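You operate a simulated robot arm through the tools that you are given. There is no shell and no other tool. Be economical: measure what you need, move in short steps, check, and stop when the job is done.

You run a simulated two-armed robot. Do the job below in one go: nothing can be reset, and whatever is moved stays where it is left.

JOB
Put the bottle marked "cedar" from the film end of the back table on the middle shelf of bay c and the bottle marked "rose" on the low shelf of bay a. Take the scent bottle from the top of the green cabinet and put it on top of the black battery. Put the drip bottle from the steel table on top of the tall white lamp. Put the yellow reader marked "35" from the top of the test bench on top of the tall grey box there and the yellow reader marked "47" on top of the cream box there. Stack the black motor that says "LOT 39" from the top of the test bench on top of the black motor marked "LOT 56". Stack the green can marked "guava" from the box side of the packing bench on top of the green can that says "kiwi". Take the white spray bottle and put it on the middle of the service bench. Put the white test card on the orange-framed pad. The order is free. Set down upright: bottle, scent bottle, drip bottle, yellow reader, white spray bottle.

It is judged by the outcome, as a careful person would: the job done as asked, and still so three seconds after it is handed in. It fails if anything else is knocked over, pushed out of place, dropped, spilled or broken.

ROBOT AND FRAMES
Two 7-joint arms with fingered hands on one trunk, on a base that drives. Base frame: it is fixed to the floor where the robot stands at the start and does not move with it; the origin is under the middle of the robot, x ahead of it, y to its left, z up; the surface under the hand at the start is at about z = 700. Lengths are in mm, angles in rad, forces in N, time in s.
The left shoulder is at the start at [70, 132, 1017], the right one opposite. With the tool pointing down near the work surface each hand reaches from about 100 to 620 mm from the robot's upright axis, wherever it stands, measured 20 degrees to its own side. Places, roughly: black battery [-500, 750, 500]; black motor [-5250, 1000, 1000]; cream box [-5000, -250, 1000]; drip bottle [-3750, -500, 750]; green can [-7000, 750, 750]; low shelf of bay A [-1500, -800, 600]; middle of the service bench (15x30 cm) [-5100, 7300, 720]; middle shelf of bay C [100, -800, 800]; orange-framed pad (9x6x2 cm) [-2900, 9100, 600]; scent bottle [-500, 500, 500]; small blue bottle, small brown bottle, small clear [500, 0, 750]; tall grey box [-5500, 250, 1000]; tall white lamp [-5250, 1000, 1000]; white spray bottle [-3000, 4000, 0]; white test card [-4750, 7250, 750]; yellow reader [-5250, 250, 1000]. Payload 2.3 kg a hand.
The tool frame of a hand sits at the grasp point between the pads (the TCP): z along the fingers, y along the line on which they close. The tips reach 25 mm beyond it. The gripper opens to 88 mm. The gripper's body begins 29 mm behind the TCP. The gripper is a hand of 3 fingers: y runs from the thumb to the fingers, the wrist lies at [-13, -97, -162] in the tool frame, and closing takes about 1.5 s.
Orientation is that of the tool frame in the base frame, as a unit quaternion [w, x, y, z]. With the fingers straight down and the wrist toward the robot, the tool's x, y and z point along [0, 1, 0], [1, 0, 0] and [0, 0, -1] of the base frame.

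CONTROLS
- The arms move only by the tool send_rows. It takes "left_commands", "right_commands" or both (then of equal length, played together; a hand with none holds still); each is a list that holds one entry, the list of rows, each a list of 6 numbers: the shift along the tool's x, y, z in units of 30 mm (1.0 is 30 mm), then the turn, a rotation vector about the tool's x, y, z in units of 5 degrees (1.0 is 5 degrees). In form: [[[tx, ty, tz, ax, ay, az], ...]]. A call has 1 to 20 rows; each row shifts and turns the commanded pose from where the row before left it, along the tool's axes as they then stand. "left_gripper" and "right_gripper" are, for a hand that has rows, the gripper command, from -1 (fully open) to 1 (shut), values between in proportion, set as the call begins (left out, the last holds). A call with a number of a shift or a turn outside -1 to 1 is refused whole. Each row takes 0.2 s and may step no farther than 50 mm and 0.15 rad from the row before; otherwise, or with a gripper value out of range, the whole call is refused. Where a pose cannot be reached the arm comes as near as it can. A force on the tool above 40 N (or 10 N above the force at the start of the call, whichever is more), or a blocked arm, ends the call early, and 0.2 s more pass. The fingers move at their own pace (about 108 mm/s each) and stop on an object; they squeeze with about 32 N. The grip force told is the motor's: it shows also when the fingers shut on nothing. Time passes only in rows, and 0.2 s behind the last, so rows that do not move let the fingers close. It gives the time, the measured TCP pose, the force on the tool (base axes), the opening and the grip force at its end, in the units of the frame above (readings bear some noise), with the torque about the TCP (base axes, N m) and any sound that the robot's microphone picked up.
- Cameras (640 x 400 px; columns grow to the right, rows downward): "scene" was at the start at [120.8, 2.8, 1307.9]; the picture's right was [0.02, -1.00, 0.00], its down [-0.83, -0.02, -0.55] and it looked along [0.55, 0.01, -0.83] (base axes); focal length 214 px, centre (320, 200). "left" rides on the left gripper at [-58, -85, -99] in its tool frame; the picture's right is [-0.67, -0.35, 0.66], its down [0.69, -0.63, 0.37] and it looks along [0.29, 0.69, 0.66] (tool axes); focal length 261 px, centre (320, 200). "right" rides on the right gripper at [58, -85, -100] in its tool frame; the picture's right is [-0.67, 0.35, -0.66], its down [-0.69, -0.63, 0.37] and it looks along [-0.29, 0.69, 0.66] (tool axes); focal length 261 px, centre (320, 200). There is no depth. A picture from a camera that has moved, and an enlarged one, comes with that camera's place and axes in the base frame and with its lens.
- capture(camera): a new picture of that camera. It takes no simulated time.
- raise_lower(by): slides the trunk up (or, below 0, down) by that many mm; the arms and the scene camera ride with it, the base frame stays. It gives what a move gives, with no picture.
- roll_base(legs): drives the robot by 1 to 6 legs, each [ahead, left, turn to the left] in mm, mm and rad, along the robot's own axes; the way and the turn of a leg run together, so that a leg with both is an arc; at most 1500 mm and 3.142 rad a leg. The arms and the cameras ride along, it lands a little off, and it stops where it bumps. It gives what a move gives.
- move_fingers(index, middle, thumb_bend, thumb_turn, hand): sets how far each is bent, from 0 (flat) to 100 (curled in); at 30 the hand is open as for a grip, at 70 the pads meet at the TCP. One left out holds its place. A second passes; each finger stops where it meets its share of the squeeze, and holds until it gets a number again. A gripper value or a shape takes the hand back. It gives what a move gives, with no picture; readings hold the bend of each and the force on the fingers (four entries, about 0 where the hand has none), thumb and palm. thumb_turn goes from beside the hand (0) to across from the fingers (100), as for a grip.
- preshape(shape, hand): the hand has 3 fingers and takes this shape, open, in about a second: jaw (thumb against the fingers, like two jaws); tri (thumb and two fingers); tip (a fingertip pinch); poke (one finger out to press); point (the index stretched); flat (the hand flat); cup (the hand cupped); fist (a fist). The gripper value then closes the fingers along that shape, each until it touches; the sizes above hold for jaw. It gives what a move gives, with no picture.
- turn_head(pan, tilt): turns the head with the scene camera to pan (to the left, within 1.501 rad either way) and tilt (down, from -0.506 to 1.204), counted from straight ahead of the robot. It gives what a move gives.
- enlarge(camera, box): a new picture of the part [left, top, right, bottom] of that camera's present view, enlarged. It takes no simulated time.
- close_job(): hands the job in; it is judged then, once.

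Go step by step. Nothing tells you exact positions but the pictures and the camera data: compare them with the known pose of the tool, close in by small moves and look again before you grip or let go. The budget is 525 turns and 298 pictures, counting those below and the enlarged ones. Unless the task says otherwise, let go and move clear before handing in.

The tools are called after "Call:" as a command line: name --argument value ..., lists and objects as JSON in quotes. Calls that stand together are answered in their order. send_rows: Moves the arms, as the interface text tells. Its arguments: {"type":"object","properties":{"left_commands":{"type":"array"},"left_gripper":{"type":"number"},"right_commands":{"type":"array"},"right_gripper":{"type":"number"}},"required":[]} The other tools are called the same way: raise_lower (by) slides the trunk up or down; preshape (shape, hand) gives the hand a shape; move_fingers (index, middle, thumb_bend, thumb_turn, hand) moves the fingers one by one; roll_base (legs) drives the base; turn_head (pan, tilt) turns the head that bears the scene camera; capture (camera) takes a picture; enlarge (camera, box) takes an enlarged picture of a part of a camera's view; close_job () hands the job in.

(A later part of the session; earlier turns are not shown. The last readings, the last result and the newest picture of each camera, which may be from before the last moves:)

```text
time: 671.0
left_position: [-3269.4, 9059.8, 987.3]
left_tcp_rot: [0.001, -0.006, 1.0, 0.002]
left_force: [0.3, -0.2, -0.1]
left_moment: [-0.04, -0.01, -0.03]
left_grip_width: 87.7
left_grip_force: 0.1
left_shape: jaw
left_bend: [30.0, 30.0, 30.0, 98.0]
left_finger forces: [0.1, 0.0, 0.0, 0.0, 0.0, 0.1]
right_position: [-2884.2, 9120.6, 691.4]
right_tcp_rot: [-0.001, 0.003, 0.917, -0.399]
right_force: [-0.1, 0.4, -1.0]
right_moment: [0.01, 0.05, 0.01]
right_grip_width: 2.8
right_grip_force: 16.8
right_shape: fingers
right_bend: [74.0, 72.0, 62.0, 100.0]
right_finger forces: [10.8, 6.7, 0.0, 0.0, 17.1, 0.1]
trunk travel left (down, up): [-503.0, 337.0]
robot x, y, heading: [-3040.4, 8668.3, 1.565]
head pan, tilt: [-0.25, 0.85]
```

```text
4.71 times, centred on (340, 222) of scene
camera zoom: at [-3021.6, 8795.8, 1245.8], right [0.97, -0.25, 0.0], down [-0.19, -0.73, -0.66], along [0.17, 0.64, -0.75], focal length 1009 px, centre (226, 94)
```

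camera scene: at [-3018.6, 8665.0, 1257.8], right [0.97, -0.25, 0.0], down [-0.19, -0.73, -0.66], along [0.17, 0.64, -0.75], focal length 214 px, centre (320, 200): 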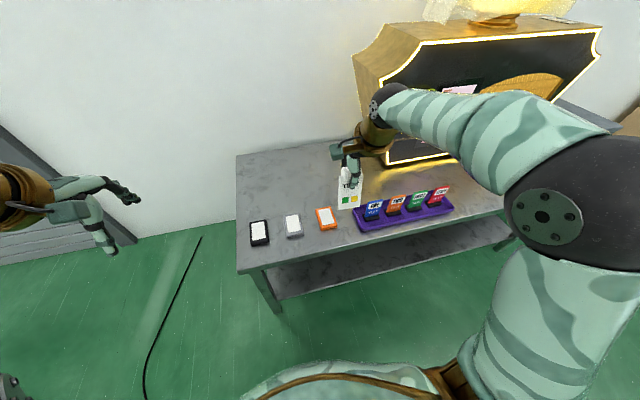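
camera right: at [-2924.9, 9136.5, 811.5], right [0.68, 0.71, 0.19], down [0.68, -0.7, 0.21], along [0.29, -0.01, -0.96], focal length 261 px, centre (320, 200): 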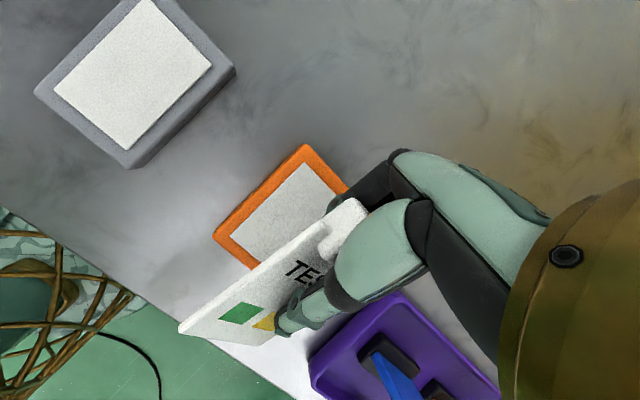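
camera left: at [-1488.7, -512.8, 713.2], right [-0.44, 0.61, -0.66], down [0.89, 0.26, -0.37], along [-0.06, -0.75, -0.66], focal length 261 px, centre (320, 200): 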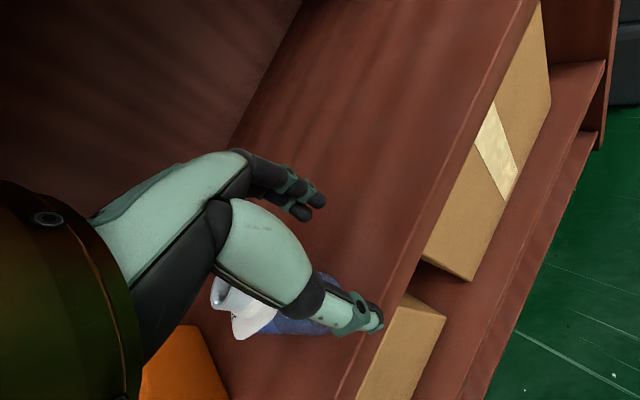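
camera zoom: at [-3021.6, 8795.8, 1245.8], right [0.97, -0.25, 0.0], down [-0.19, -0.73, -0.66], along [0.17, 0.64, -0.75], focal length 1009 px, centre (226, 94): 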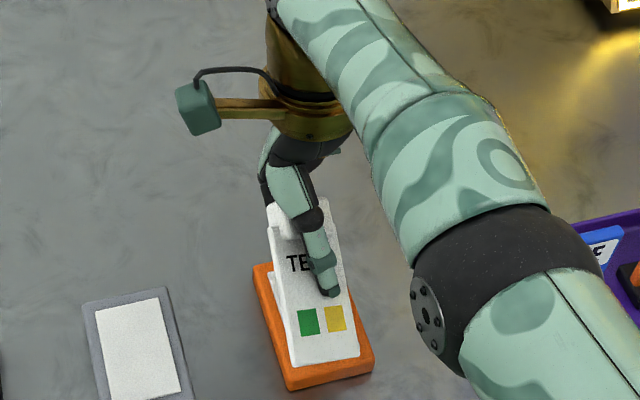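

Now it is well over the pad. I lower it to contact and press it flatter while still gripped (trunk down, base slightly forward).

Call:
raise_lower --by -14

Call:
roll_base --legs '[[10, 0, 0]]'

Call:
raise_lower --by -8

Call:
enlarge --camera "scene" --box '[290, 180, 390, 265]'

Call:
capture --camera "right"

```text
time: 671.6
left_position: [-3269.6, 9058.5, 972.7]
left_tcp_rot: [0.001, -0.006, 1.0, 0.001]
left_force: [0.5, 0.1, -0.4]
left_moment: [0.01, -0.03, 0.02]
left_grip_width: 87.5
left_grip_force: 0.1
left_shape: jaw
left_bend: [30.0, 30.0, 30.0, 98.0]
left_finger forces: [0.0, 0.0, 0.0, 0.0, 0.0, 0.1]
right_position: [-2884.8, 9120.9, 678.2]
right_tcp_rot: [-0.001, 0.003, 0.917, -0.399]
right_force: [0.6, -0.4, -0.1]
right_moment: [0.02, 0.03, -0.01]
right_grip_width: 2.7
right_grip_force: 17.2
right_shape: fingers
right_bend: [74.0, 72.0, 62.0, 100.0]
right_finger forces: [10.7, 6.7, 0.0, 0.1, 17.0, 0.0]
trunk travel left (down, up): [-489.0, 351.0]
robot x, y, heading: [-3040.6, 8670.5, 1.565]
head pan, tilt: [-0.25, 0.85]
```

```text
time: 672.3
left_position: [-3269.6, 9069.2, 973.5]
left_tcp_rot: [0.001, -0.006, 1.0, 0.003]
left_force: [0.9, -0.5, -0.4]
left_moment: [0.01, 0.01, 0.01]
left_grip_width: 87.5
left_grip_force: 0.1
left_shape: jaw
left_bend: [30.0, 30.0, 30.0, 98.0]
left_finger forces: [0.0, 0.0, 0.1, 0.0, 0.0, 0.1]
right_position: [-2885.3, 9130.8, 677.9]
right_tcp_rot: [-0.001, 0.004, 0.917, -0.398]
right_force: [-0.2, 0.1, -0.5]
right_moment: [0.02, 0.01, -0.04]
right_grip_width: 2.6
right_grip_force: 17.2
right_shape: fingers
right_bend: [74.0, 72.0, 62.0, 100.0]
right_finger forces: [10.7, 6.7, 0.0, 0.0, 17.0, 0.1]
trunk travel left (down, up): [-489.0, 351.0]
robot x, y, heading: [-3038.3, 8675.9, 1.562]
head pan, tilt: [-0.25, 0.85]
```

```text
time: 672.9
left_position: [-3268.9, 9069.9, 965.7]
left_tcp_rot: [0.002, -0.005, 1.0, 0.002]
left_force: [0.1, 0.2, -0.6]
left_moment: [0.01, 0.01, 0.05]
left_grip_width: 87.6
left_grip_force: 0.1
left_shape: jaw
left_bend: [30.0, 30.0, 30.0, 98.0]
left_finger forces: [0.1, 0.0, 0.0, 0.1, 0.0, 0.1]
right_position: [-2884.5, 9131.1, 669.5]
right_tcp_rot: [-0.001, 0.004, 0.918, -0.397]
right_force: [0.4, 0.5, 3.5]
right_moment: [-0.21, -0.07, 0.01]
right_grip_width: 3.0
right_grip_force: 16.7
right_shape: fingers
right_bend: [74.0, 72.0, 62.0, 100.0]
right_finger forces: [9.9, 6.2, 0.0, 0.1, 18.4, 0.1]
trunk travel left (down, up): [-481.0, 359.0]
robot x, y, heading: [-3042.4, 8678.2, 1.565]
head pan, tilt: [-0.25, 0.85]
```

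```text
4.71 times, centred on (340, 222) of scene
camera zoom: at [-3022.0, 8805.1, 1223.9], right [0.97, -0.25, 0.0], down [-0.19, -0.73, -0.66], along [0.17, 0.64, -0.75], focal length 1009 px, centre (226, 94)
```

zoom: 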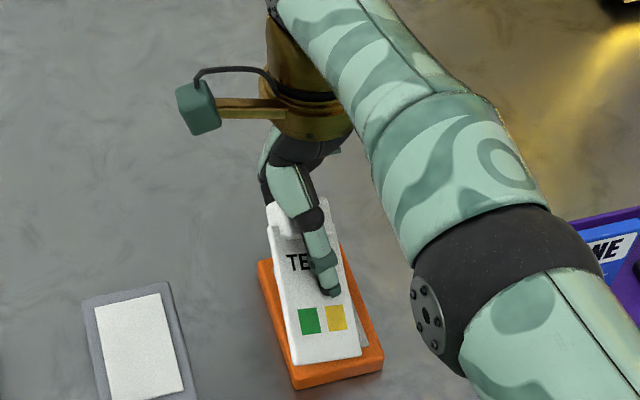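

```text
40 pictures are left
camera right: at [-2941.7, 9147.3, 800.8], right [0.67, 0.71, 0.19], down [0.68, -0.7, 0.21], along [0.29, -0.01, -0.96], focal length 261 px, centre (320, 200)
```

right: 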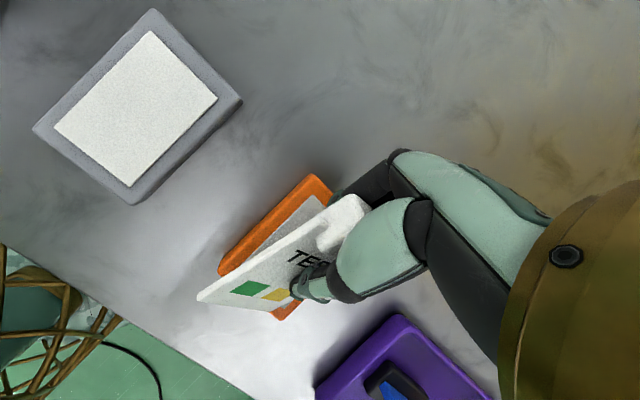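

Call:
roll_base --legs '[[8, 0, 0]]'

Call:
raise_lower --by -8

Call:
capture --camera "right"

```text
time: 673.6
left_position: [-3270.3, 9077.6, 964.7]
left_tcp_rot: [0.001, -0.006, 1.0, 0.003]
left_force: [-0.4, 0.0, -0.3]
left_moment: [0.01, -0.01, 0.01]
left_grip_width: 87.5
left_grip_force: 0.1
left_shape: jaw
left_bend: [30.0, 30.0, 30.0, 98.0]
left_finger forces: [0.1, 0.0, 0.1, 0.0, 0.0, 0.0]
right_position: [-2884.9, 9138.1, 671.0]
right_tcp_rot: [-0.001, 0.004, 0.917, -0.398]
right_force: [-0.6, -0.2, 4.1]
right_moment: [-0.22, -0.06, -0.01]
right_grip_width: 3.0
right_grip_force: 16.6
right_shape: fingers
right_bend: [74.0, 72.0, 62.0, 100.0]
right_finger forces: [9.8, 6.1, 0.1, 0.1, 18.2, 0.0]
trunk travel left (down, up): [-481.0, 359.0]
robot x, y, heading: [-3041.4, 8687.5, 1.569]
head pan, tilt: [-0.25, 0.85]
```

```text
time: 674.2
left_position: [-3270.6, 9076.5, 958.4]
left_tcp_rot: [0.001, -0.006, 1.0, 0.003]
left_force: [0.2, -0.4, 1.0]
left_moment: [0.01, 0.0, -0.02]
left_grip_width: 87.5
left_grip_force: 0.2
left_shape: jaw
left_bend: [30.0, 30.0, 30.0, 98.0]
left_finger forces: [0.0, 0.1, 0.0, 0.0, 0.0, 0.0]
right_position: [-2885.1, 9138.7, 662.4]
right_tcp_rot: [-0.001, 0.004, 0.917, -0.398]
right_force: [0.1, 1.4, 9.7]
right_moment: [-0.66, -0.21, 0.01]
right_grip_width: 4.4
right_grip_force: 20.4
right_shape: fingers
right_bend: [74.0, 72.0, 62.0, 100.0]
right_finger forces: [12.0, 4.0, 0.0, 0.0, 24.1, 0.1]
trunk travel left (down, up): [-473.0, 367.0]
robot x, y, heading: [-3040.4, 8683.4, 1.562]
head pan, tilt: [-0.25, 0.85]
```

```text
39 pictures are left
camera right: at [-2942.1, 9154.9, 793.6], right [0.67, 0.71, 0.19], down [0.68, -0.7, 0.21], along [0.29, -0.01, -0.96], focal length 261 px, centre (320, 200)
```

right: 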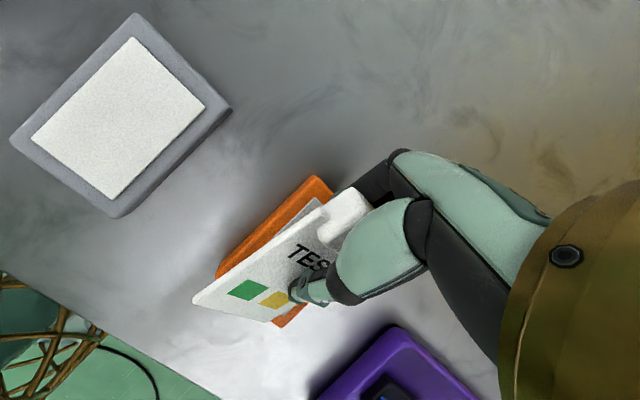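

Call:
move_fingers --hand "right" --thumb_bend 30

Call:
capture --camera "right"

Call:
enlarge --camera "scene" --box '[290, 180, 390, 265]'

```text
time: 675.2
left_position: [-3269.6, 9077.6, 956.3]
left_tcp_rot: [0.0, -0.006, 1.0, 0.002]
left_force: [-0.9, 0.8, 0.2]
left_moment: [0.0, -0.01, -0.01]
left_grip_width: 87.7
left_grip_force: 0.0
left_shape: jaw
left_bend: [30.0, 30.0, 30.0, 98.0]
left_finger forces: [0.0, 0.0, 0.0, 0.1, 0.0, 0.1]
right_position: [-2885.0, 9139.0, 661.6]
right_tcp_rot: [-0.002, 0.004, 0.917, -0.399]
right_force: [0.9, -0.8, 0.6]
right_moment: [0.0, 0.01, -0.02]
right_grip_width: 20.9
right_grip_force: 0.0
right_shape: fingers
right_bend: [75.0, 72.0, 30.0, 100.0]
right_finger forces: [0.0, 0.1, 0.0, 0.0, 0.0, 0.1]
trunk travel left (down, up): [-473.0, 367.0]
robot x, y, heading: [-3041.3, 8689.1, 1.561]
head pan, tilt: [-0.25, 0.85]
```

```text
38 pictures are left
camera right: at [-2941.5, 9155.8, 792.5], right [0.68, 0.71, 0.19], down [0.68, -0.7, 0.21], along [0.29, -0.01, -0.96], focal length 261 px, centre (320, 200)
```

right: 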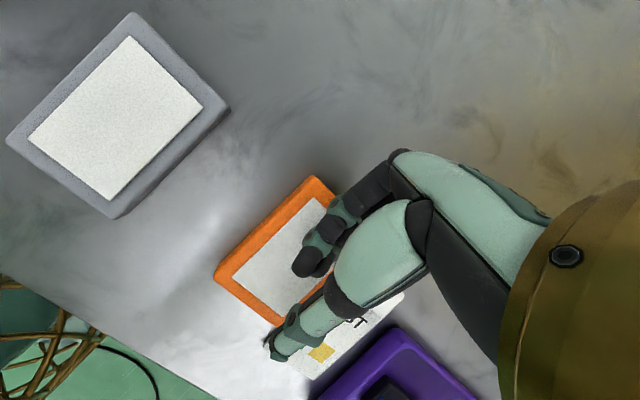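

```text
4.71 times, centred on (340, 222) of scene
camera zoom: at [-3021.7, 8813.7, 1215.8], right [0.97, -0.25, 0.0], down [-0.19, -0.73, -0.66], along [0.17, 0.64, -0.75], focal length 1009 px, centre (226, 94)
```

zoom: 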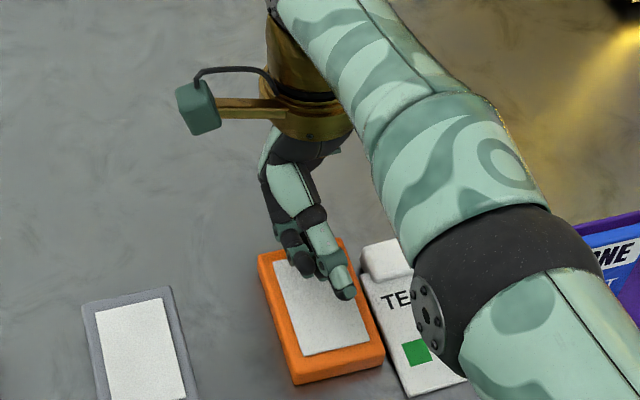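

The card slid off to the right and now lies flat on the table beside the pad, handle block at the far end. That allows a clean pick by the handle from above. Raise and straighten the hand.

Call:
raise_lower --by 110

Call:
send_rows --right_commands '[[[0, 0, 0, -1, 0, 0], [0, 0, 0, -1, 0, 0], [0, 0, 0, -1, 0, 0], [0, 0, 0, -1, 0, 0], [0, 0, 0, -1, 0, 0], [0, 0, 0, -1, 0, 0], [0, 0, 0, -1, 0, 0], [0, 0, 0, -1, 0, 0], [0, 0, 0, -1, 0, 0], [0, 0, 0, -0.4, 0, 0]]]' --right_gripper -1

Call:
capture --camera "right"

Call:
enlarge --camera "scene" --box '[280, 180, 440, 290]'

```text
time: 676.6
left_position: [-3269.4, 9078.3, 1068.1]
left_tcp_rot: [0.001, -0.006, 1.0, 0.002]
left_force: [-0.1, -0.3, -0.3]
left_moment: [-0.01, 0.0, 0.01]
left_grip_width: 87.6
left_grip_force: 0.1
left_shape: jaw
left_bend: [30.0, 30.0, 30.0, 98.0]
left_finger forces: [0.0, 0.0, 0.0, 0.0, 0.1, 0.0]
right_position: [-2884.6, 9139.6, 770.7]
right_tcp_rot: [-0.002, 0.005, 0.917, -0.398]
right_force: [0.0, -0.7, 0.1]
right_moment: [0.05, -0.02, -0.03]
right_grip_width: 20.7
right_grip_force: 0.1
right_shape: fingers
right_bend: [75.0, 72.0, 30.0, 100.0]
right_finger forces: [0.0, 0.0, 0.1, 0.0, 0.0, 0.0]
trunk travel left (down, up): [-583.0, 257.0]
robot x, y, heading: [-3038.6, 8686.0, 1.571]
head pan, tilt: [-0.25, 0.85]
```

```text
time: 678.8
left_position: [-3269.8, 9077.8, 1067.6]
left_tcp_rot: [0.002, -0.006, 1.0, 0.002]
left_force: [-0.4, 1.1, -0.9]
left_moment: [0.0, -0.04, 0.0]
left_grip_width: 87.7
left_grip_force: 0.1
left_shape: jaw
left_bend: [30.0, 30.0, 30.0, 98.0]
left_finger forces: [0.1, 0.0, 0.1, 0.0, 0.0, 0.1]
right_position: [-2892.1, 9277.8, 745.7]
right_tcp_rot: [0.0, 0.004, 1.0, 0.0]
right_force: [0.2, 0.0, -0.4]
right_moment: [0.01, -0.01, -0.01]
right_grip_width: 87.7
right_grip_force: 0.1
right_shape: jaw
right_bend: [30.0, 30.0, 30.0, 98.0]
right_finger forces: [0.1, 0.1, 0.0, 0.0, 0.1, 0.0]
right hand out of reach, approached as far as the arm can: row 1, 2, 3, 4, 5, 6, 7, 8, 9, 10
trunk travel left (down, up): [-583.0, 257.0]
robot x, y, heading: [-3041.7, 8686.4, 1.568]
head pan, tilt: [-0.25, 0.85]
```

```text
36 pictures are left
camera right: at [-2949.0, 9193.8, 845.2], right [0.67, 0.34, 0.66], down [0.68, -0.63, -0.37], along [0.29, 0.69, -0.66], focal length 261 px, centre (320, 200)
```

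right: 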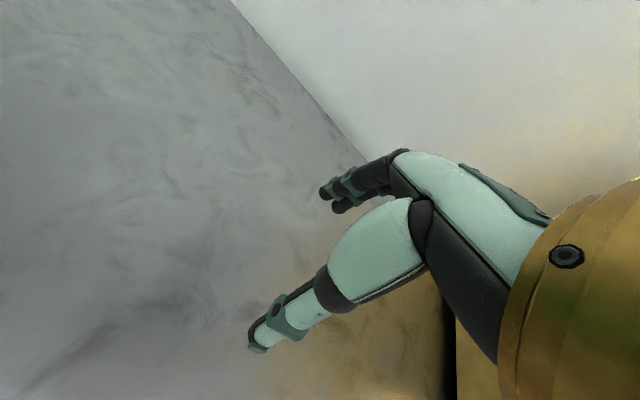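

```text
3.64 times, centred on (360, 235) of scene
camera zoom: at [-3021.6, 8813.9, 1325.8], right [0.97, -0.25, 0.0], down [-0.19, -0.73, -0.66], along [0.17, 0.64, -0.75], focal length 780 px, centre (174, 73)
```

zoom: 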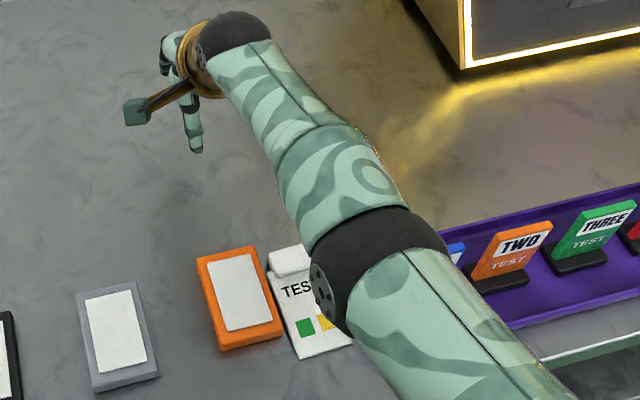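

Call:
send_rows --right_commands '[[[-0.5, -0.92, -0.2, 0, 0, 0], [-0.5, -0.92, 0, 0, 0, 0], [-0.5, -0.92, 0, 0, 0, 0], [-0.5, -0.92, 0, 0, 0, 0], [-0.5, -0.92, 0, 0, 0, 0]]]'

Call:
capture --camera "right"

```text
time: 680.0
left_position: [-3269.6, 9077.7, 1066.3]
left_tcp_rot: [0.001, -0.007, 1.0, 0.001]
left_force: [0.9, 0.6, 0.0]
left_moment: [0.02, 0.0, -0.01]
left_grip_width: 87.6
left_grip_force: 0.0
left_shape: jaw
left_bend: [30.0, 30.0, 30.0, 98.0]
left_finger forces: [0.0, 0.1, 0.0, 0.0, 0.0, 0.1]
right_position: [-2809.6, 9262.7, 711.3]
right_tcp_rot: [0.0, 0.003, 1.0, 0.001]
right_force: [0.2, -0.3, -0.7]
right_moment: [-0.02, 0.0, -0.01]
right_grip_width: 87.8
right_grip_force: 0.0
right_shape: jaw
right_bend: [30.0, 30.0, 30.0, 98.0]
right_finger forces: [0.1, 0.1, 0.0, 0.0, 0.0, 0.0]
right hand out of reach, approached as far as the arm can: row 1, 2, 3, 4, 5
trunk travel left (down, up): [-583.0, 257.0]
robot x, y, heading: [-3043.2, 8684.9, 1.562]
head pan, tilt: [-0.25, 0.85]
```

```text
34 pictures are left
camera right: at [-2866.6, 9179.7, 811.9], right [0.67, 0.34, 0.66], down [0.68, -0.63, -0.37], along [0.29, 0.69, -0.66], focal length 261 px, centre (320, 200)
```

right: 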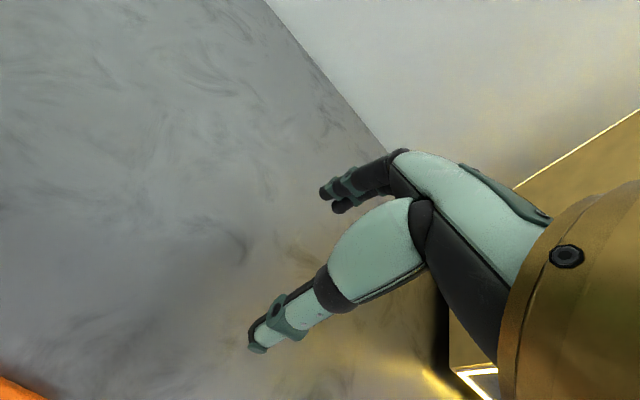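

Call:
send_rows --right_commands '[[[0, 0, -1, 0, 0, 0], [0, 0, -1, 0, 0, 0], [0, 0, -1, 0, 0, 0], [0, 0, -1, 0, 0, 0], [0, 0, -1, 0, 0, 0], [0, 0, -1, 0, 0, 0], [0, 0, 0, 0, 0, 0], [0, 0, 0, 0, 0, 0]]]'

```text
time: 681.8
left_position: [-3269.7, 9079.4, 1067.6]
left_tcp_rot: [0.0, -0.006, 1.0, 0.002]
left_force: [-0.3, 0.4, 0.2]
left_moment: [-0.03, 0.02, -0.05]
left_grip_width: 87.6
left_grip_force: 0.0
left_shape: jaw
left_bend: [30.0, 30.0, 30.0, 98.0]
left_finger forces: [0.0, 0.0, 0.0, 0.0, 0.0, 0.0]
right_position: [-2806.8, 9288.3, 886.0]
right_tcp_rot: [0.001, 0.004, 1.0, 0.0]
right_force: [-0.1, 0.4, 0.0]
right_moment: [0.02, 0.0, 0.0]
right_grip_width: 87.7
right_grip_force: 0.0
right_shape: jaw
right_bend: [30.0, 30.0, 30.0, 98.0]
right_finger forces: [0.0, 0.1, 0.0, 0.0, 0.0, 0.0]
right hand out of reach, approached as far as the arm can: row 1, 2, 3, 4
trunk travel left (down, up): [-583.0, 257.0]
robot x, y, heading: [-3041.4, 8685.1, 1.564]
head pan, tilt: [-0.25, 0.85]
```

Call:
send_rows --right_commands '[[[0, -0.9, -0.3, 0, 0, 0], [0, -0.9, -0.3, 0, 0, 0], [0, -0.9, 0, 0, 0, 0], [0, -0.9, 0, 0, 0, 0], [0, -0.9, 0, 0, 0, 0], [0, 0, 0, 0, 0, 0]]]'

Call:
capture --camera "right"

```text
time: 683.2
left_position: [-3269.7, 9078.1, 1068.8]
left_tcp_rot: [0.001, -0.006, 1.0, 0.002]
left_force: [0.3, 0.7, -0.8]
left_moment: [-0.01, 0.0, 0.02]
left_grip_width: 87.8
left_grip_force: 0.1
left_shape: jaw
left_bend: [30.0, 30.0, 30.0, 98.0]
left_finger forces: [0.0, 0.1, 0.0, 0.0, 0.1, 0.1]
right_position: [-2801.4, 9286.7, 906.4]
right_tcp_rot: [0.0, 0.003, 1.0, -0.001]
right_force: [0.8, -0.1, -0.6]
right_moment: [-0.01, 0.03, 0.01]
right_grip_width: 87.8
right_grip_force: 0.1
right_shape: jaw
right_bend: [30.0, 30.0, 30.0, 98.0]
right_finger forces: [0.0, 0.0, 0.0, 0.0, 0.0, 0.0]
right hand out of reach, approached as far as the arm can: row 1, 2, 3, 4, 5
trunk travel left (down, up): [-583.0, 257.0]
robot x, y, heading: [-3040.4, 8684.8, 1.571]
head pan, tilt: [-0.25, 0.85]
```

```text
33 pictures are left
camera right: at [-2857.8, 9203.2, 1006.1], right [0.67, 0.34, 0.66], down [0.68, -0.63, -0.37], along [0.29, 0.69, -0.66], focal length 261 px, centre (320, 200)
```

right: 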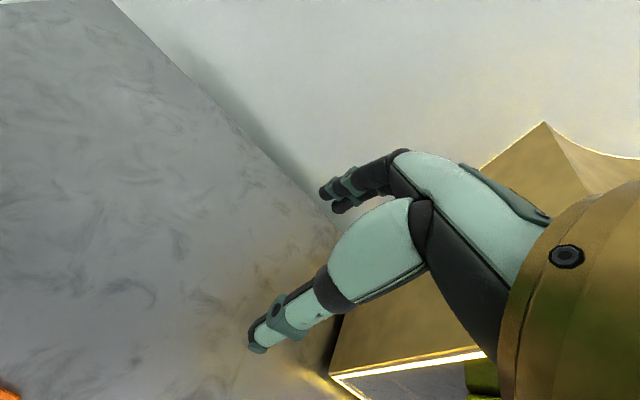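

Call:
send_rows --right_commands '[[[0, 0, -1, 0, 0, 0], [0, 0, -1, 0, 0, 0], [0, 0, -1, 0, 0, 0], [0, 0, -1, 0, 0, 0], [0, 0, -1, 0, 0, 0], [0, 0, -1, 0, 0, 0], [0, -0.8, 0, 0, 0, 0], [0, -0.8, 0, 0, 0, 0], [0, -0.8, 0, 0, 0, 0], [0, -0.8, 0, 0, 0, 0], [0, -0.8, 0, 0, 0, 0], [0, -0.8, 0, 0, 0, 0], [0, -0.8, 0, 0, 0, 0], [0, -0.8, 0, 0, 0, 0]]]'

```text
time: 686.2
left_position: [-3267.5, 9076.6, 1067.7]
left_tcp_rot: [0.0, -0.006, 1.0, 0.001]
left_force: [0.1, -0.6, -0.4]
left_moment: [-0.01, 0.0, 0.0]
left_grip_width: 87.6
left_grip_force: 0.1
left_shape: jaw
left_bend: [30.0, 30.0, 30.0, 98.0]
left_finger forces: [0.0, 0.0, 0.0, 0.0, 0.1, 0.0]
right_position: [-2796.6, 9061.4, 1067.6]
right_tcp_rot: [0.0, 0.004, 1.0, 0.001]
right_force: [0.2, -0.7, -0.1]
right_moment: [0.0, 0.04, 0.0]
right_grip_width: 87.7
right_grip_force: 0.0
right_shape: jaw
right_bend: [30.0, 30.0, 30.0, 98.0]
right_finger forces: [0.1, 0.1, 0.0, 0.0, 0.0, 0.0]
right hand out of reach, approached as far as the arm can: row 1, 2, 4, 5, 6, 11, 14
trunk travel left (down, up): [-583.0, 257.0]
robot x, y, heading: [-3039.2, 8687.2, 1.564]
head pan, tilt: [-0.25, 0.85]
```

Call:
roll_base --legs '[[-15, -60, 0]]'

Call:
send_rows --right_commands '[[[0.24, 0.28, 0.8, 0, 0, 0], [0.24, 0.28, 0.8, 0, 0, 0], [0.24, 0.28, 0.8, 0, 0, 0], [0.24, 0.28, 0.8, 0, 0, 0], [0.24, 0.28, 0.8, 0, 0, 0], [0.24, 0.28, 0.8, 0, 0, 0], [0.24, 0.28, 0.8, 0, 0, 0], [0.24, 0.28, 0.8, 0, 0, 0], [0.24, 0.28, 0.8, 0, 0, 0], [0.24, 0.28, 0.6, 0, 0, 0], [0.24, 0.28, 0, 0, 0, 0]]]'

Call:
capture --camera "right"

```text
time: 687.2
left_position: [-3214.8, 9063.0, 1065.5]
left_tcp_rot: [0.003, -0.006, 1.0, 0.002]
left_force: [-0.5, -0.4, 0.6]
left_moment: [-0.01, -0.03, 0.0]
left_grip_width: 87.7
left_grip_force: 0.1
left_shape: jaw
left_bend: [30.0, 30.0, 30.0, 98.0]
left_finger forces: [0.0, 0.0, 0.0, 0.1, 0.0, 0.1]
right_position: [-2742.2, 9048.7, 1068.8]
right_tcp_rot: [0.001, 0.003, 1.0, -0.001]
right_force: [-1.1, -0.6, 0.3]
right_moment: [0.0, 0.0, -0.01]
right_grip_width: 87.6
right_grip_force: 0.1
right_shape: jaw
right_bend: [30.0, 30.0, 30.0, 98.0]
right_finger forces: [0.0, 0.1, 0.1, 0.1, 0.0, 0.0]
trunk travel left (down, up): [-583.0, 257.0]
robot x, y, heading: [-2982.4, 8669.9, 1.566]
head pan, tilt: [-0.25, 0.85]
```

```text
time: 689.6
left_position: [-3212.7, 9061.6, 1066.8]
left_tcp_rot: [0.002, -0.006, 1.0, 0.002]
left_force: [0.2, -0.3, 0.0]
left_moment: [0.01, 0.0, -0.04]
left_grip_width: 87.8
left_grip_force: 0.0
left_shape: jaw
left_bend: [30.0, 30.0, 30.0, 98.0]
left_finger forces: [0.0, 0.0, 0.0, 0.0, 0.0, 0.1]
right_position: [-2818.2, 9140.1, 834.8]
right_tcp_rot: [0.0, 0.003, 1.0, 0.0]
right_force: [-0.2, 0.5, -0.8]
right_moment: [0.01, -0.01, -0.01]
right_grip_width: 87.6
right_grip_force: 0.0
right_shape: jaw
right_bend: [30.0, 30.0, 30.0, 98.0]
right_finger forces: [0.1, 0.1, 0.0, 0.0, 0.0, 0.0]
trunk travel left (down, up): [-583.0, 257.0]
robot x, y, heading: [-2982.8, 8670.4, 1.565]
head pan, tilt: [-0.25, 0.85]
```

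```text
32 pictures are left
camera right: at [-2876.3, 9057.4, 935.6], right [0.67, 0.35, 0.66], down [0.68, -0.63, -0.37], along [0.29, 0.69, -0.66], focal length 261 px, centre (320, 200)
```

right: 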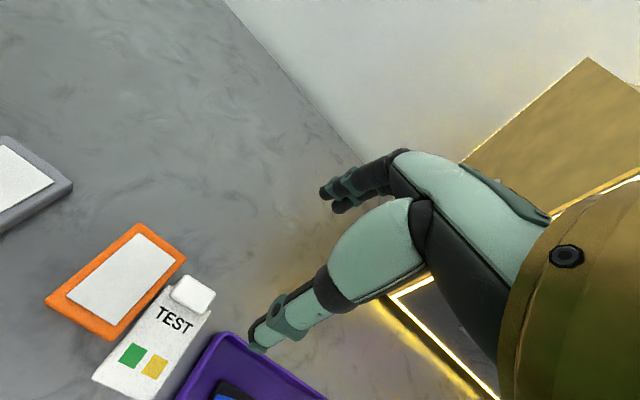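

Call:
raise_lower --by -110

Call:
capture --camera "right"

```text
time: 691.0
left_position: [-3211.9, 9060.9, 958.2]
left_tcp_rot: [0.001, -0.006, 1.0, 0.002]
left_force: [0.1, 0.0, 0.0]
left_moment: [-0.03, 0.01, 0.01]
left_grip_width: 87.8
left_grip_force: 0.0
left_shape: jaw
left_bend: [30.0, 30.0, 30.0, 98.0]
left_finger forces: [0.0, 0.0, 0.1, 0.0, 0.0, 0.0]
right_position: [-2817.5, 9141.0, 726.9]
right_tcp_rot: [-0.001, 0.003, 1.0, -0.001]
right_force: [-0.1, -0.1, 0.7]
right_moment: [0.03, 0.01, -0.01]
right_grip_width: 87.8
right_grip_force: 0.1
right_shape: jaw
right_bend: [30.0, 30.0, 30.0, 98.0]
right_finger forces: [0.0, 0.0, 0.0, 0.1, 0.0, 0.0]
trunk travel left (down, up): [-473.0, 367.0]
robot x, y, heading: [-2985.6, 8670.0, 1.564]
head pan, tilt: [-0.25, 0.85]
```

```text
31 pictures are left
camera right: at [-2875.7, 9057.2, 825.9], right [0.67, 0.35, 0.65], down [0.68, -0.63, -0.37], along [0.29, 0.69, -0.66], focal length 261 px, centre (320, 200)
```

right: 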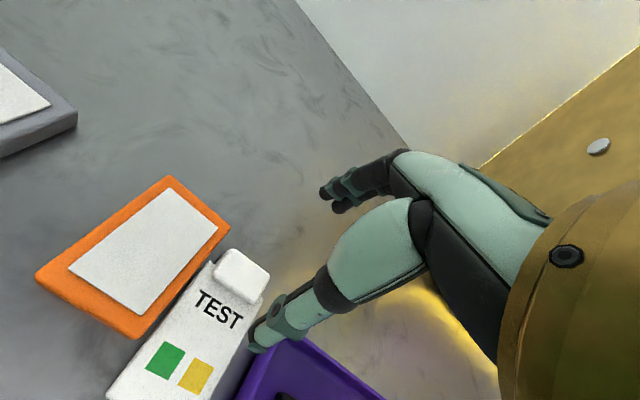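

Call:
send_rows --right_commands '[[[0.2, -0.27, 0.6, 0, 0, 0], [0, 0, 0.7, 0, 0, 0], [0, 0, 0.6, 0, 0, 0], [0, 0, 0, 0, 0, 0]]]'

Call:
capture --camera "right"

```text
time: 692.0
left_position: [-3210.7, 9062.7, 957.6]
left_tcp_rot: [0.001, -0.006, 1.0, 0.002]
left_force: [-0.3, -0.5, -0.3]
left_moment: [-0.01, 0.03, -0.01]
left_grip_width: 87.8
left_grip_force: 0.1
left_shape: jaw
left_bend: [30.0, 30.0, 30.0, 98.0]
left_finger forces: [0.1, 0.0, 0.0, 0.1, 0.0, 0.0]
right_position: [-2826.8, 9130.4, 666.7]
right_tcp_rot: [0.0, 0.004, 1.0, 0.0]
right_force: [0.1, 0.6, -0.1]
right_moment: [-0.01, 0.01, -0.01]
right_grip_width: 87.8
right_grip_force: 0.1
right_shape: jaw
right_bend: [30.0, 30.0, 30.0, 98.0]
right_finger forces: [0.0, 0.0, 0.0, 0.1, 0.0, 0.0]
trunk travel left (down, up): [-473.0, 367.0]
robot x, y, heading: [-2983.7, 8670.6, 1.563]
head pan, tilt: [-0.25, 0.85]
```

```text
30 pictures are left
camera right: at [-2882.2, 9047.4, 768.2], right [0.67, 0.35, 0.65], down [0.68, -0.63, -0.37], along [0.29, 0.69, -0.66], focal length 261 px, centre (320, 200)
```

right: 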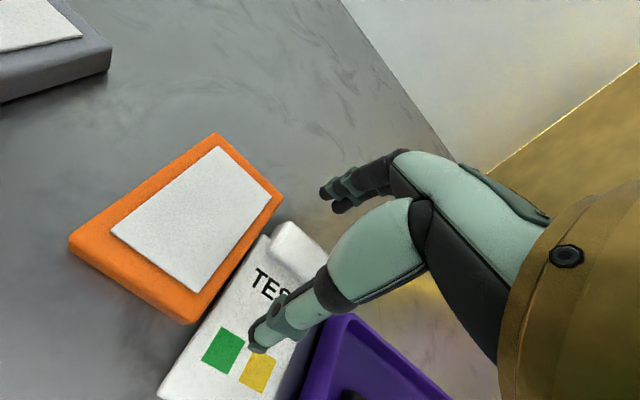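

Call:
send_rows --right_commands '[[[0, 0, 0.1, 0, 0, 0], [0, 0, 0.1, 0, 0, 0], [0, 0, 0, 0, 0, 0]]]'

Call:
send_rows --right_commands '[[[0, 0, 0, 0, 0, 0], [0, 0, 0, 0, 0, 0], [0, 0, 0, 0, 0, 0], [0, 0, 0, 0, 0, 0], [0, 0, 0, 0, 0, 0], [0, 0, 0, 0, 0, 0], [0, 0, 0, 0, 0, 0], [0, 0, 0, 0, 0, 0]]]' --right_gripper 1

Call:
capture --camera "right"

```text
time: 692.8
left_position: [-3212.0, 9061.6, 958.5]
left_tcp_rot: [0.001, -0.006, 1.0, 0.002]
left_force: [-0.2, 0.2, 0.4]
left_moment: [0.02, -0.03, -0.02]
left_grip_width: 87.7
left_grip_force: 0.2
left_shape: jaw
left_bend: [30.0, 30.0, 30.0, 98.0]
left_finger forces: [0.0, 0.0, 0.0, 0.0, 0.0, 0.0]
right_position: [-2824.5, 9131.3, 661.6]
right_tcp_rot: [0.0, 0.002, 1.0, -0.001]
right_force: [-0.1, -0.6, 0.1]
right_moment: [0.0, -0.01, 0.01]
right_grip_width: 87.7
right_grip_force: 0.1
right_shape: jaw
right_bend: [30.0, 30.0, 30.0, 98.0]
right_finger forces: [0.1, 0.1, 0.0, 0.0, 0.1, 0.0]
trunk travel left (down, up): [-473.0, 367.0]
robot x, y, heading: [-2987.3, 8672.3, 1.565]
head pan, tilt: [-0.25, 0.85]
```

```text
time: 694.6
left_position: [-3211.7, 9060.2, 958.6]
left_tcp_rot: [0.002, -0.006, 1.0, 0.002]
left_force: [0.1, -0.1, 1.3]
left_moment: [0.0, -0.02, -0.01]
left_grip_width: 87.7
left_grip_force: 0.1
left_shape: jaw
left_bend: [30.0, 30.0, 30.0, 98.0]
left_finger forces: [0.1, 0.0, 0.1, 0.1, 0.0, 0.1]
right_position: [-2825.0, 9130.8, 664.0]
right_tcp_rot: [0.0, 0.002, 1.0, 0.002]
right_force: [0.5, 3.9, 12.6]
right_moment: [0.18, -0.01, -0.02]
right_grip_width: 13.9
right_grip_force: 32.3
right_shape: jaw
right_bend: [73.0, 60.0, 77.0, 100.0]
right_finger forces: [23.8, 13.9, 0.0, 0.1, 33.8, 0.0]
trunk travel left (down, up): [-473.0, 367.0]
robot x, y, heading: [-2985.8, 8672.1, 1.565]
head pan, tilt: [-0.25, 0.85]
```

```text
29 pictures are left
camera right: at [-2882.6, 9047.2, 763.4], right [0.67, 0.34, 0.66], down [0.68, -0.63, -0.37], along [0.29, 0.69, -0.66], focal length 261 px, centre (320, 200)
```

right: 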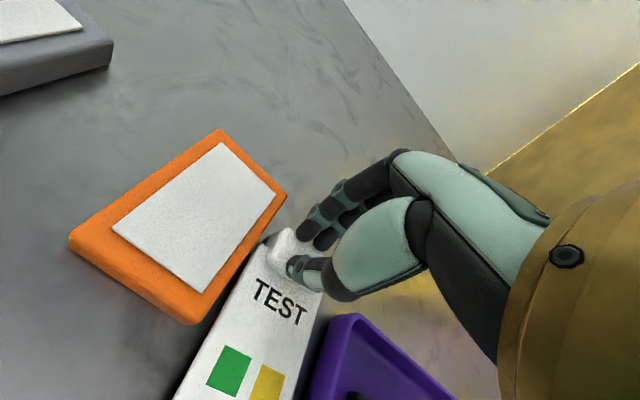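

Gripped on the handle with the card flat. Lift gently.

Call:
send_rows --right_commands '[[[0, 0, -0.2, 0, 0, 0], [0, 0, -0.3, 0, 0, 0], [0, 0, -0.4, 0, 0, 0], [0, 0, -0.5, 0, 0, 0], [0, 0, 0, 0, 0, 0]]]'

Call:
capture --camera "right"

Call:
enlarge --camera "scene" --box '[260, 180, 420, 300]'

```text
time: 695.8
left_position: [-3210.6, 9062.3, 957.8]
left_tcp_rot: [0.001, -0.006, 1.0, 0.002]
left_force: [-0.3, -0.3, 0.0]
left_moment: [0.02, 0.06, 0.01]
left_grip_width: 87.7
left_grip_force: 0.1
left_shape: jaw
left_bend: [30.0, 30.0, 30.0, 98.0]
left_finger forces: [0.0, 0.1, 0.0, 0.0, 0.0, 0.0]
right_position: [-2824.5, 9131.8, 703.6]
right_tcp_rot: [0.0, 0.002, 1.0, -0.001]
right_force: [0.0, 0.4, -0.9]
right_moment: [0.0, -0.02, 0.04]
right_grip_width: 13.8
right_grip_force: 31.6
right_shape: jaw
right_bend: [73.0, 60.0, 76.0, 100.0]
right_finger forces: [16.5, 11.5, 0.0, 0.1, 28.3, 0.0]
trunk travel left (down, up): [-473.0, 367.0]
robot x, y, heading: [-2984.5, 8673.7, 1.566]
head pan, tilt: [-0.25, 0.85]
```

```text
28 pictures are left
camera right: at [-2880.7, 9048.8, 804.1], right [0.67, 0.35, 0.65], down [0.68, -0.63, -0.37], along [0.29, 0.69, -0.66], focal length 261 px, centre (320, 200)
```

right: 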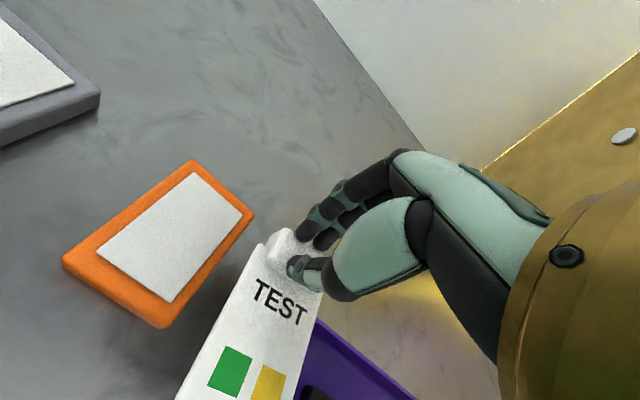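

```text
3.33 times, centred on (340, 240) of scene
camera zoom: at [-2963.0, 8798.7, 1215.7], right [0.97, -0.25, 0.0], down [-0.19, -0.73, -0.66], along [0.17, 0.64, -0.75], focal length 715 px, centre (253, 67)
```

zoom: 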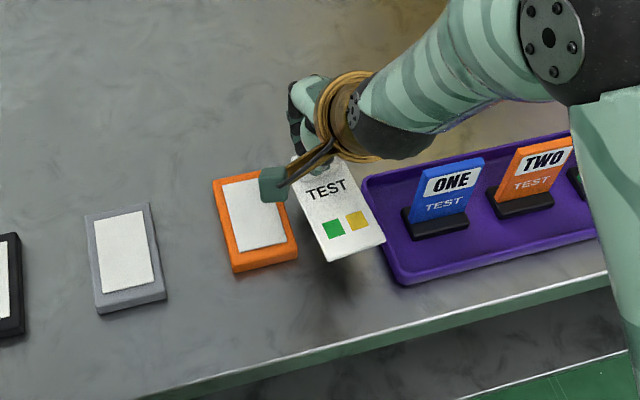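

Now the card hangs level. Move it left over the pad and rotate 12° to align.

Call:
send_rows --right_commands '[[[0.58, 0, -0.2, 0, 0, 1], [0.58, 0, 0, 0, 0, 1], [0.55, 0, 0, 0, 0, 0.4], [0, 0, 0, 0, 0, 0]]]'

Call:
capture --camera "right"

Call:
enlarge --camera "scene" --box '[260, 180, 420, 300]'

```text
time: 696.8
left_position: [-3211.1, 9062.6, 957.9]
left_tcp_rot: [0.001, -0.006, 1.0, 0.002]
left_force: [-0.4, 0.0, -0.1]
left_moment: [-0.01, 0.0, 0.02]
left_grip_width: 87.6
left_grip_force: 0.0
left_shape: jaw
left_bend: [30.0, 30.0, 30.0, 98.0]
left_finger forces: [0.0, 0.1, 0.0, 0.1, 0.0, 0.0]
right_position: [-2869.3, 9136.1, 709.6]
right_tcp_rot: [-0.002, 0.106, 0.994, 0.0]
right_force: [0.2, 0.5, -0.5]
right_moment: [0.04, -0.03, 0.03]
right_grip_width: 13.5
right_grip_force: 32.3
right_shape: jaw
right_bend: [73.0, 60.0, 76.0, 100.0]
right_finger forces: [16.1, 11.3, 0.0, 0.0, 27.9, 0.0]
right hand out of reach, approached as far as the arm can: row 3
trunk travel left (down, up): [-473.0, 367.0]
robot x, y, heading: [-2982.8, 8671.7, 1.563]
head pan, tilt: [-0.25, 0.85]
```

```text
26 pictures are left
camera right: at [-2942.8, 9067.4, 810.6], right [0.73, 0.2, 0.65], down [0.54, -0.76, -0.37], along [0.42, 0.62, -0.66], focal length 261 px, centre (320, 200)
```

right: 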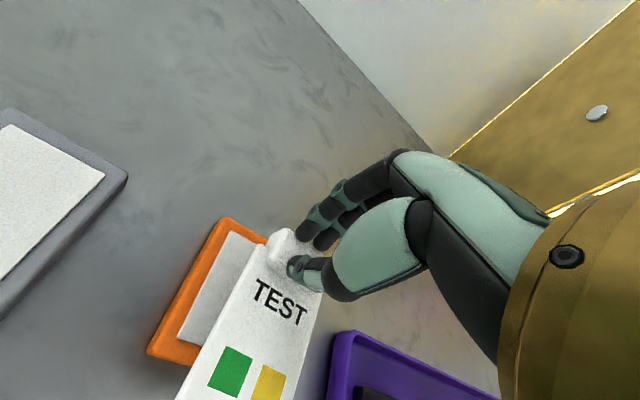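

```text
3.33 times, centred on (340, 240) of scene
camera zoom: at [-2963.2, 8798.5, 1215.8], right [0.97, -0.25, 0.0], down [-0.19, -0.73, -0.66], along [0.17, 0.64, -0.75], focal length 715 px, centre (253, 67)
```

zoom: 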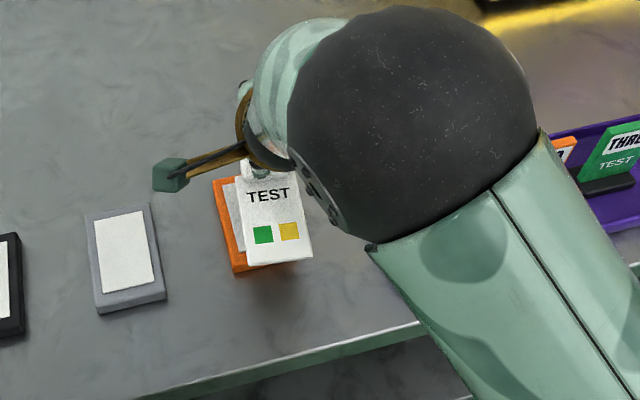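

Call:
roll_base --legs '[[-8, 12, 0]]'

Call:
raise_lower --by -18

Call:
enlarge --camera "scene" --box '[280, 190, 380, 270]'

Call:
capture --camera "right"

```text
time: 697.6
left_position: [-3223.7, 9054.2, 957.3]
left_tcp_rot: [0.001, -0.005, 1.0, 0.002]
left_force: [-0.1, 0.1, 0.2]
left_moment: [0.01, 0.0, 0.02]
left_grip_width: 87.7
left_grip_force: 0.0
left_shape: jaw
left_bend: [30.0, 30.0, 30.0, 98.0]
left_finger forces: [0.0, 0.0, 0.0, 0.1, 0.0, 0.0]
right_position: [-2881.4, 9130.0, 711.4]
right_tcp_rot: [-0.004, 0.106, 0.994, 0.001]
right_force: [1.5, -0.4, -0.4]
right_moment: [0.03, 0.02, -0.02]
right_grip_width: 13.6
right_grip_force: 32.6
right_shape: jaw
right_bend: [73.0, 60.0, 76.0, 100.0]
right_finger forces: [16.0, 11.2, 0.0, 0.0, 28.0, 0.0]
trunk travel left (down, up): [-473.0, 367.0]
robot x, y, heading: [-2992.0, 8666.8, 1.56]
head pan, tilt: [-0.25, 0.85]
```

```text
time: 698.2
left_position: [-3223.0, 9053.4, 939.5]
left_tcp_rot: [0.0, -0.006, 1.0, 0.001]
left_force: [0.2, -0.3, 0.3]
left_moment: [-0.02, 0.02, 0.01]
left_grip_width: 87.5
left_grip_force: 0.1
left_shape: jaw
left_bend: [30.0, 30.0, 30.0, 98.0]
left_finger forces: [0.0, 0.0, 0.0, 0.0, 0.0, 0.0]
right_position: [-2881.7, 9129.1, 692.7]
right_tcp_rot: [-0.003, 0.106, 0.994, 0.0]
right_force: [-0.1, 0.3, -0.7]
right_moment: [0.03, -0.01, 0.06]
right_grip_width: 13.5
right_grip_force: 31.5
right_shape: jaw
right_bend: [73.0, 60.0, 76.0, 100.0]
right_finger forces: [16.0, 11.4, 0.0, 0.0, 27.9, 0.1]
trunk travel left (down, up): [-455.0, 385.0]
robot x, y, heading: [-2996.5, 8666.1, 1.571]
head pan, tilt: [-0.25, 0.85]
```

```text
5.00 times, centred on (330, 230) of scene
camera zoom: at [-2975.2, 8790.4, 1197.7], right [0.97, -0.25, 0.0], down [-0.19, -0.73, -0.66], along [0.17, 0.64, -0.75], focal length 1072 px, centre (270, 50)
```

zoom: 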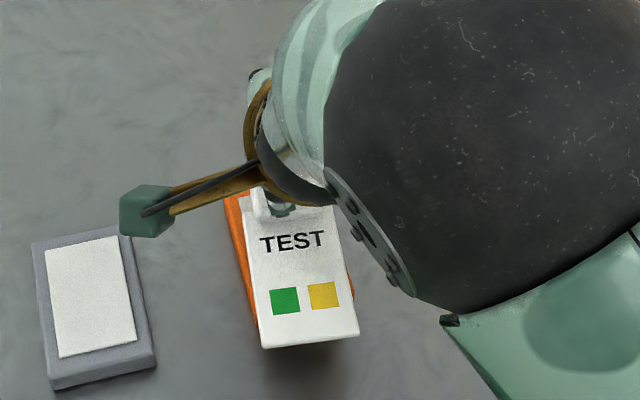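

```text
23 pictures are left
camera right: at [-2954.4, 9059.7, 793.4], right [0.73, 0.2, 0.65], down [0.53, -0.76, -0.37], along [0.42, 0.62, -0.66], focal length 261 px, centre (320, 200)
```

right: 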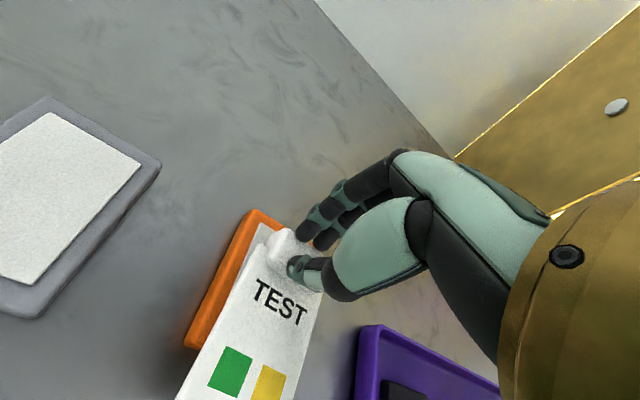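

Call:
raise_lower --by -7

Call:
raise_lower --by -3

```text
time: 698.8
left_position: [-3223.3, 9054.1, 932.8]
left_tcp_rot: [0.001, -0.006, 1.0, 0.002]
left_force: [-0.9, -0.3, -0.1]
left_moment: [0.02, -0.03, 0.01]
left_grip_width: 88.0
left_grip_force: 0.1
left_shape: jaw
left_bend: [30.0, 30.0, 30.0, 98.0]
left_finger forces: [0.1, 0.1, 0.0, 0.1, 0.0, 0.1]
right_position: [-2881.6, 9129.8, 685.3]
right_tcp_rot: [-0.004, 0.106, 0.994, 0.001]
right_force: [-1.0, -0.2, -0.5]
right_moment: [-0.01, 0.01, -0.02]
right_grip_width: 13.6
right_grip_force: 31.9
right_shape: jaw
right_bend: [73.0, 60.0, 76.0, 100.0]
right_finger forces: [16.1, 11.3, 0.1, 0.0, 27.9, 0.0]
trunk travel left (down, up): [-448.0, 392.0]
robot x, y, heading: [-2993.7, 8660.5, 1.566]
head pan, tilt: [-0.25, 0.85]
```

```text
time: 699.3
left_position: [-3223.0, 9053.7, 929.7]
left_tcp_rot: [0.001, -0.005, 1.0, 0.002]
left_force: [-0.1, -0.5, 0.1]
left_moment: [0.0, -0.02, -0.02]
left_grip_width: 87.8
left_grip_force: 0.1
left_shape: jaw
left_bend: [30.0, 30.0, 30.0, 98.0]
left_finger forces: [0.0, 0.0, 0.0, 0.1, 0.1, 0.1]
right_position: [-2881.1, 9128.6, 683.6]
right_tcp_rot: [-0.004, 0.106, 0.994, 0.002]
right_force: [-0.8, 0.4, 3.3]
right_moment: [-0.02, -0.06, 0.01]
right_grip_width: 13.5
right_grip_force: 31.8
right_shape: jaw
right_bend: [73.0, 60.0, 76.0, 100.0]
right_finger forces: [16.0, 12.4, 0.0, 0.1, 28.9, 0.0]
trunk travel left (down, up): [-445.0, 395.0]
robot x, y, heading: [-2996.2, 8662.4, 1.562]
head pan, tilt: [-0.25, 0.85]
```

Light contact on the pad. Release and rise.

Call:
send_rows --right_commands '[[[0, 0, 0, 0, 0, 0], [0, 0, 0, 0, 0, 0], [0, 0, 0, 0, 0, 0], [0, 0, 0, 0, 0, 0], [0, 0, 0, 0, 0, 0]]]' --right_gripper -0.6

Call:
capture --camera "right"

```text
time: 700.5
left_position: [-3223.2, 9054.2, 928.9]
left_tcp_rot: [0.001, -0.005, 1.0, 0.002]
left_force: [0.3, 0.4, -0.3]
left_moment: [0.0, 0.0, 0.0]
left_grip_width: 87.8
left_grip_force: 0.0
left_shape: jaw
left_bend: [30.0, 30.0, 30.0, 98.0]
left_finger forces: [0.0, 0.1, 0.1, 0.0, 0.0, 0.0]
right_position: [-2881.2, 9128.4, 682.0]
right_tcp_rot: [-0.005, 0.107, 0.994, 0.0]
right_force: [-0.1, 0.3, -0.2]
right_moment: [0.02, -0.01, -0.01]
right_grip_width: 69.8
right_grip_force: 0.1
right_shape: jaw
right_bend: [27.0, 34.0, 49.0, 99.0]
right_finger forces: [0.0, 0.0, 0.0, 0.1, 0.1, 0.0]
trunk travel left (down, up): [-445.0, 395.0]
robot x, y, heading: [-2992.3, 8662.1, 1.562]
head pan, tilt: [-0.25, 0.85]
```

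```text
22 pictures are left
camera right: at [-2954.4, 9059.9, 783.6], right [0.73, 0.2, 0.65], down [0.53, -0.76, -0.37], along [0.42, 0.62, -0.66], focal length 261 px, centre (320, 200)
```

right: 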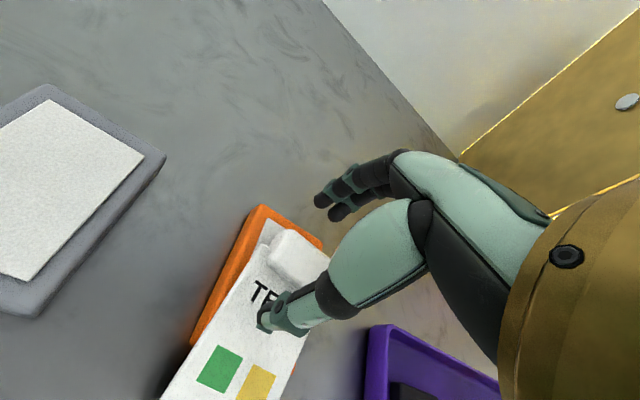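

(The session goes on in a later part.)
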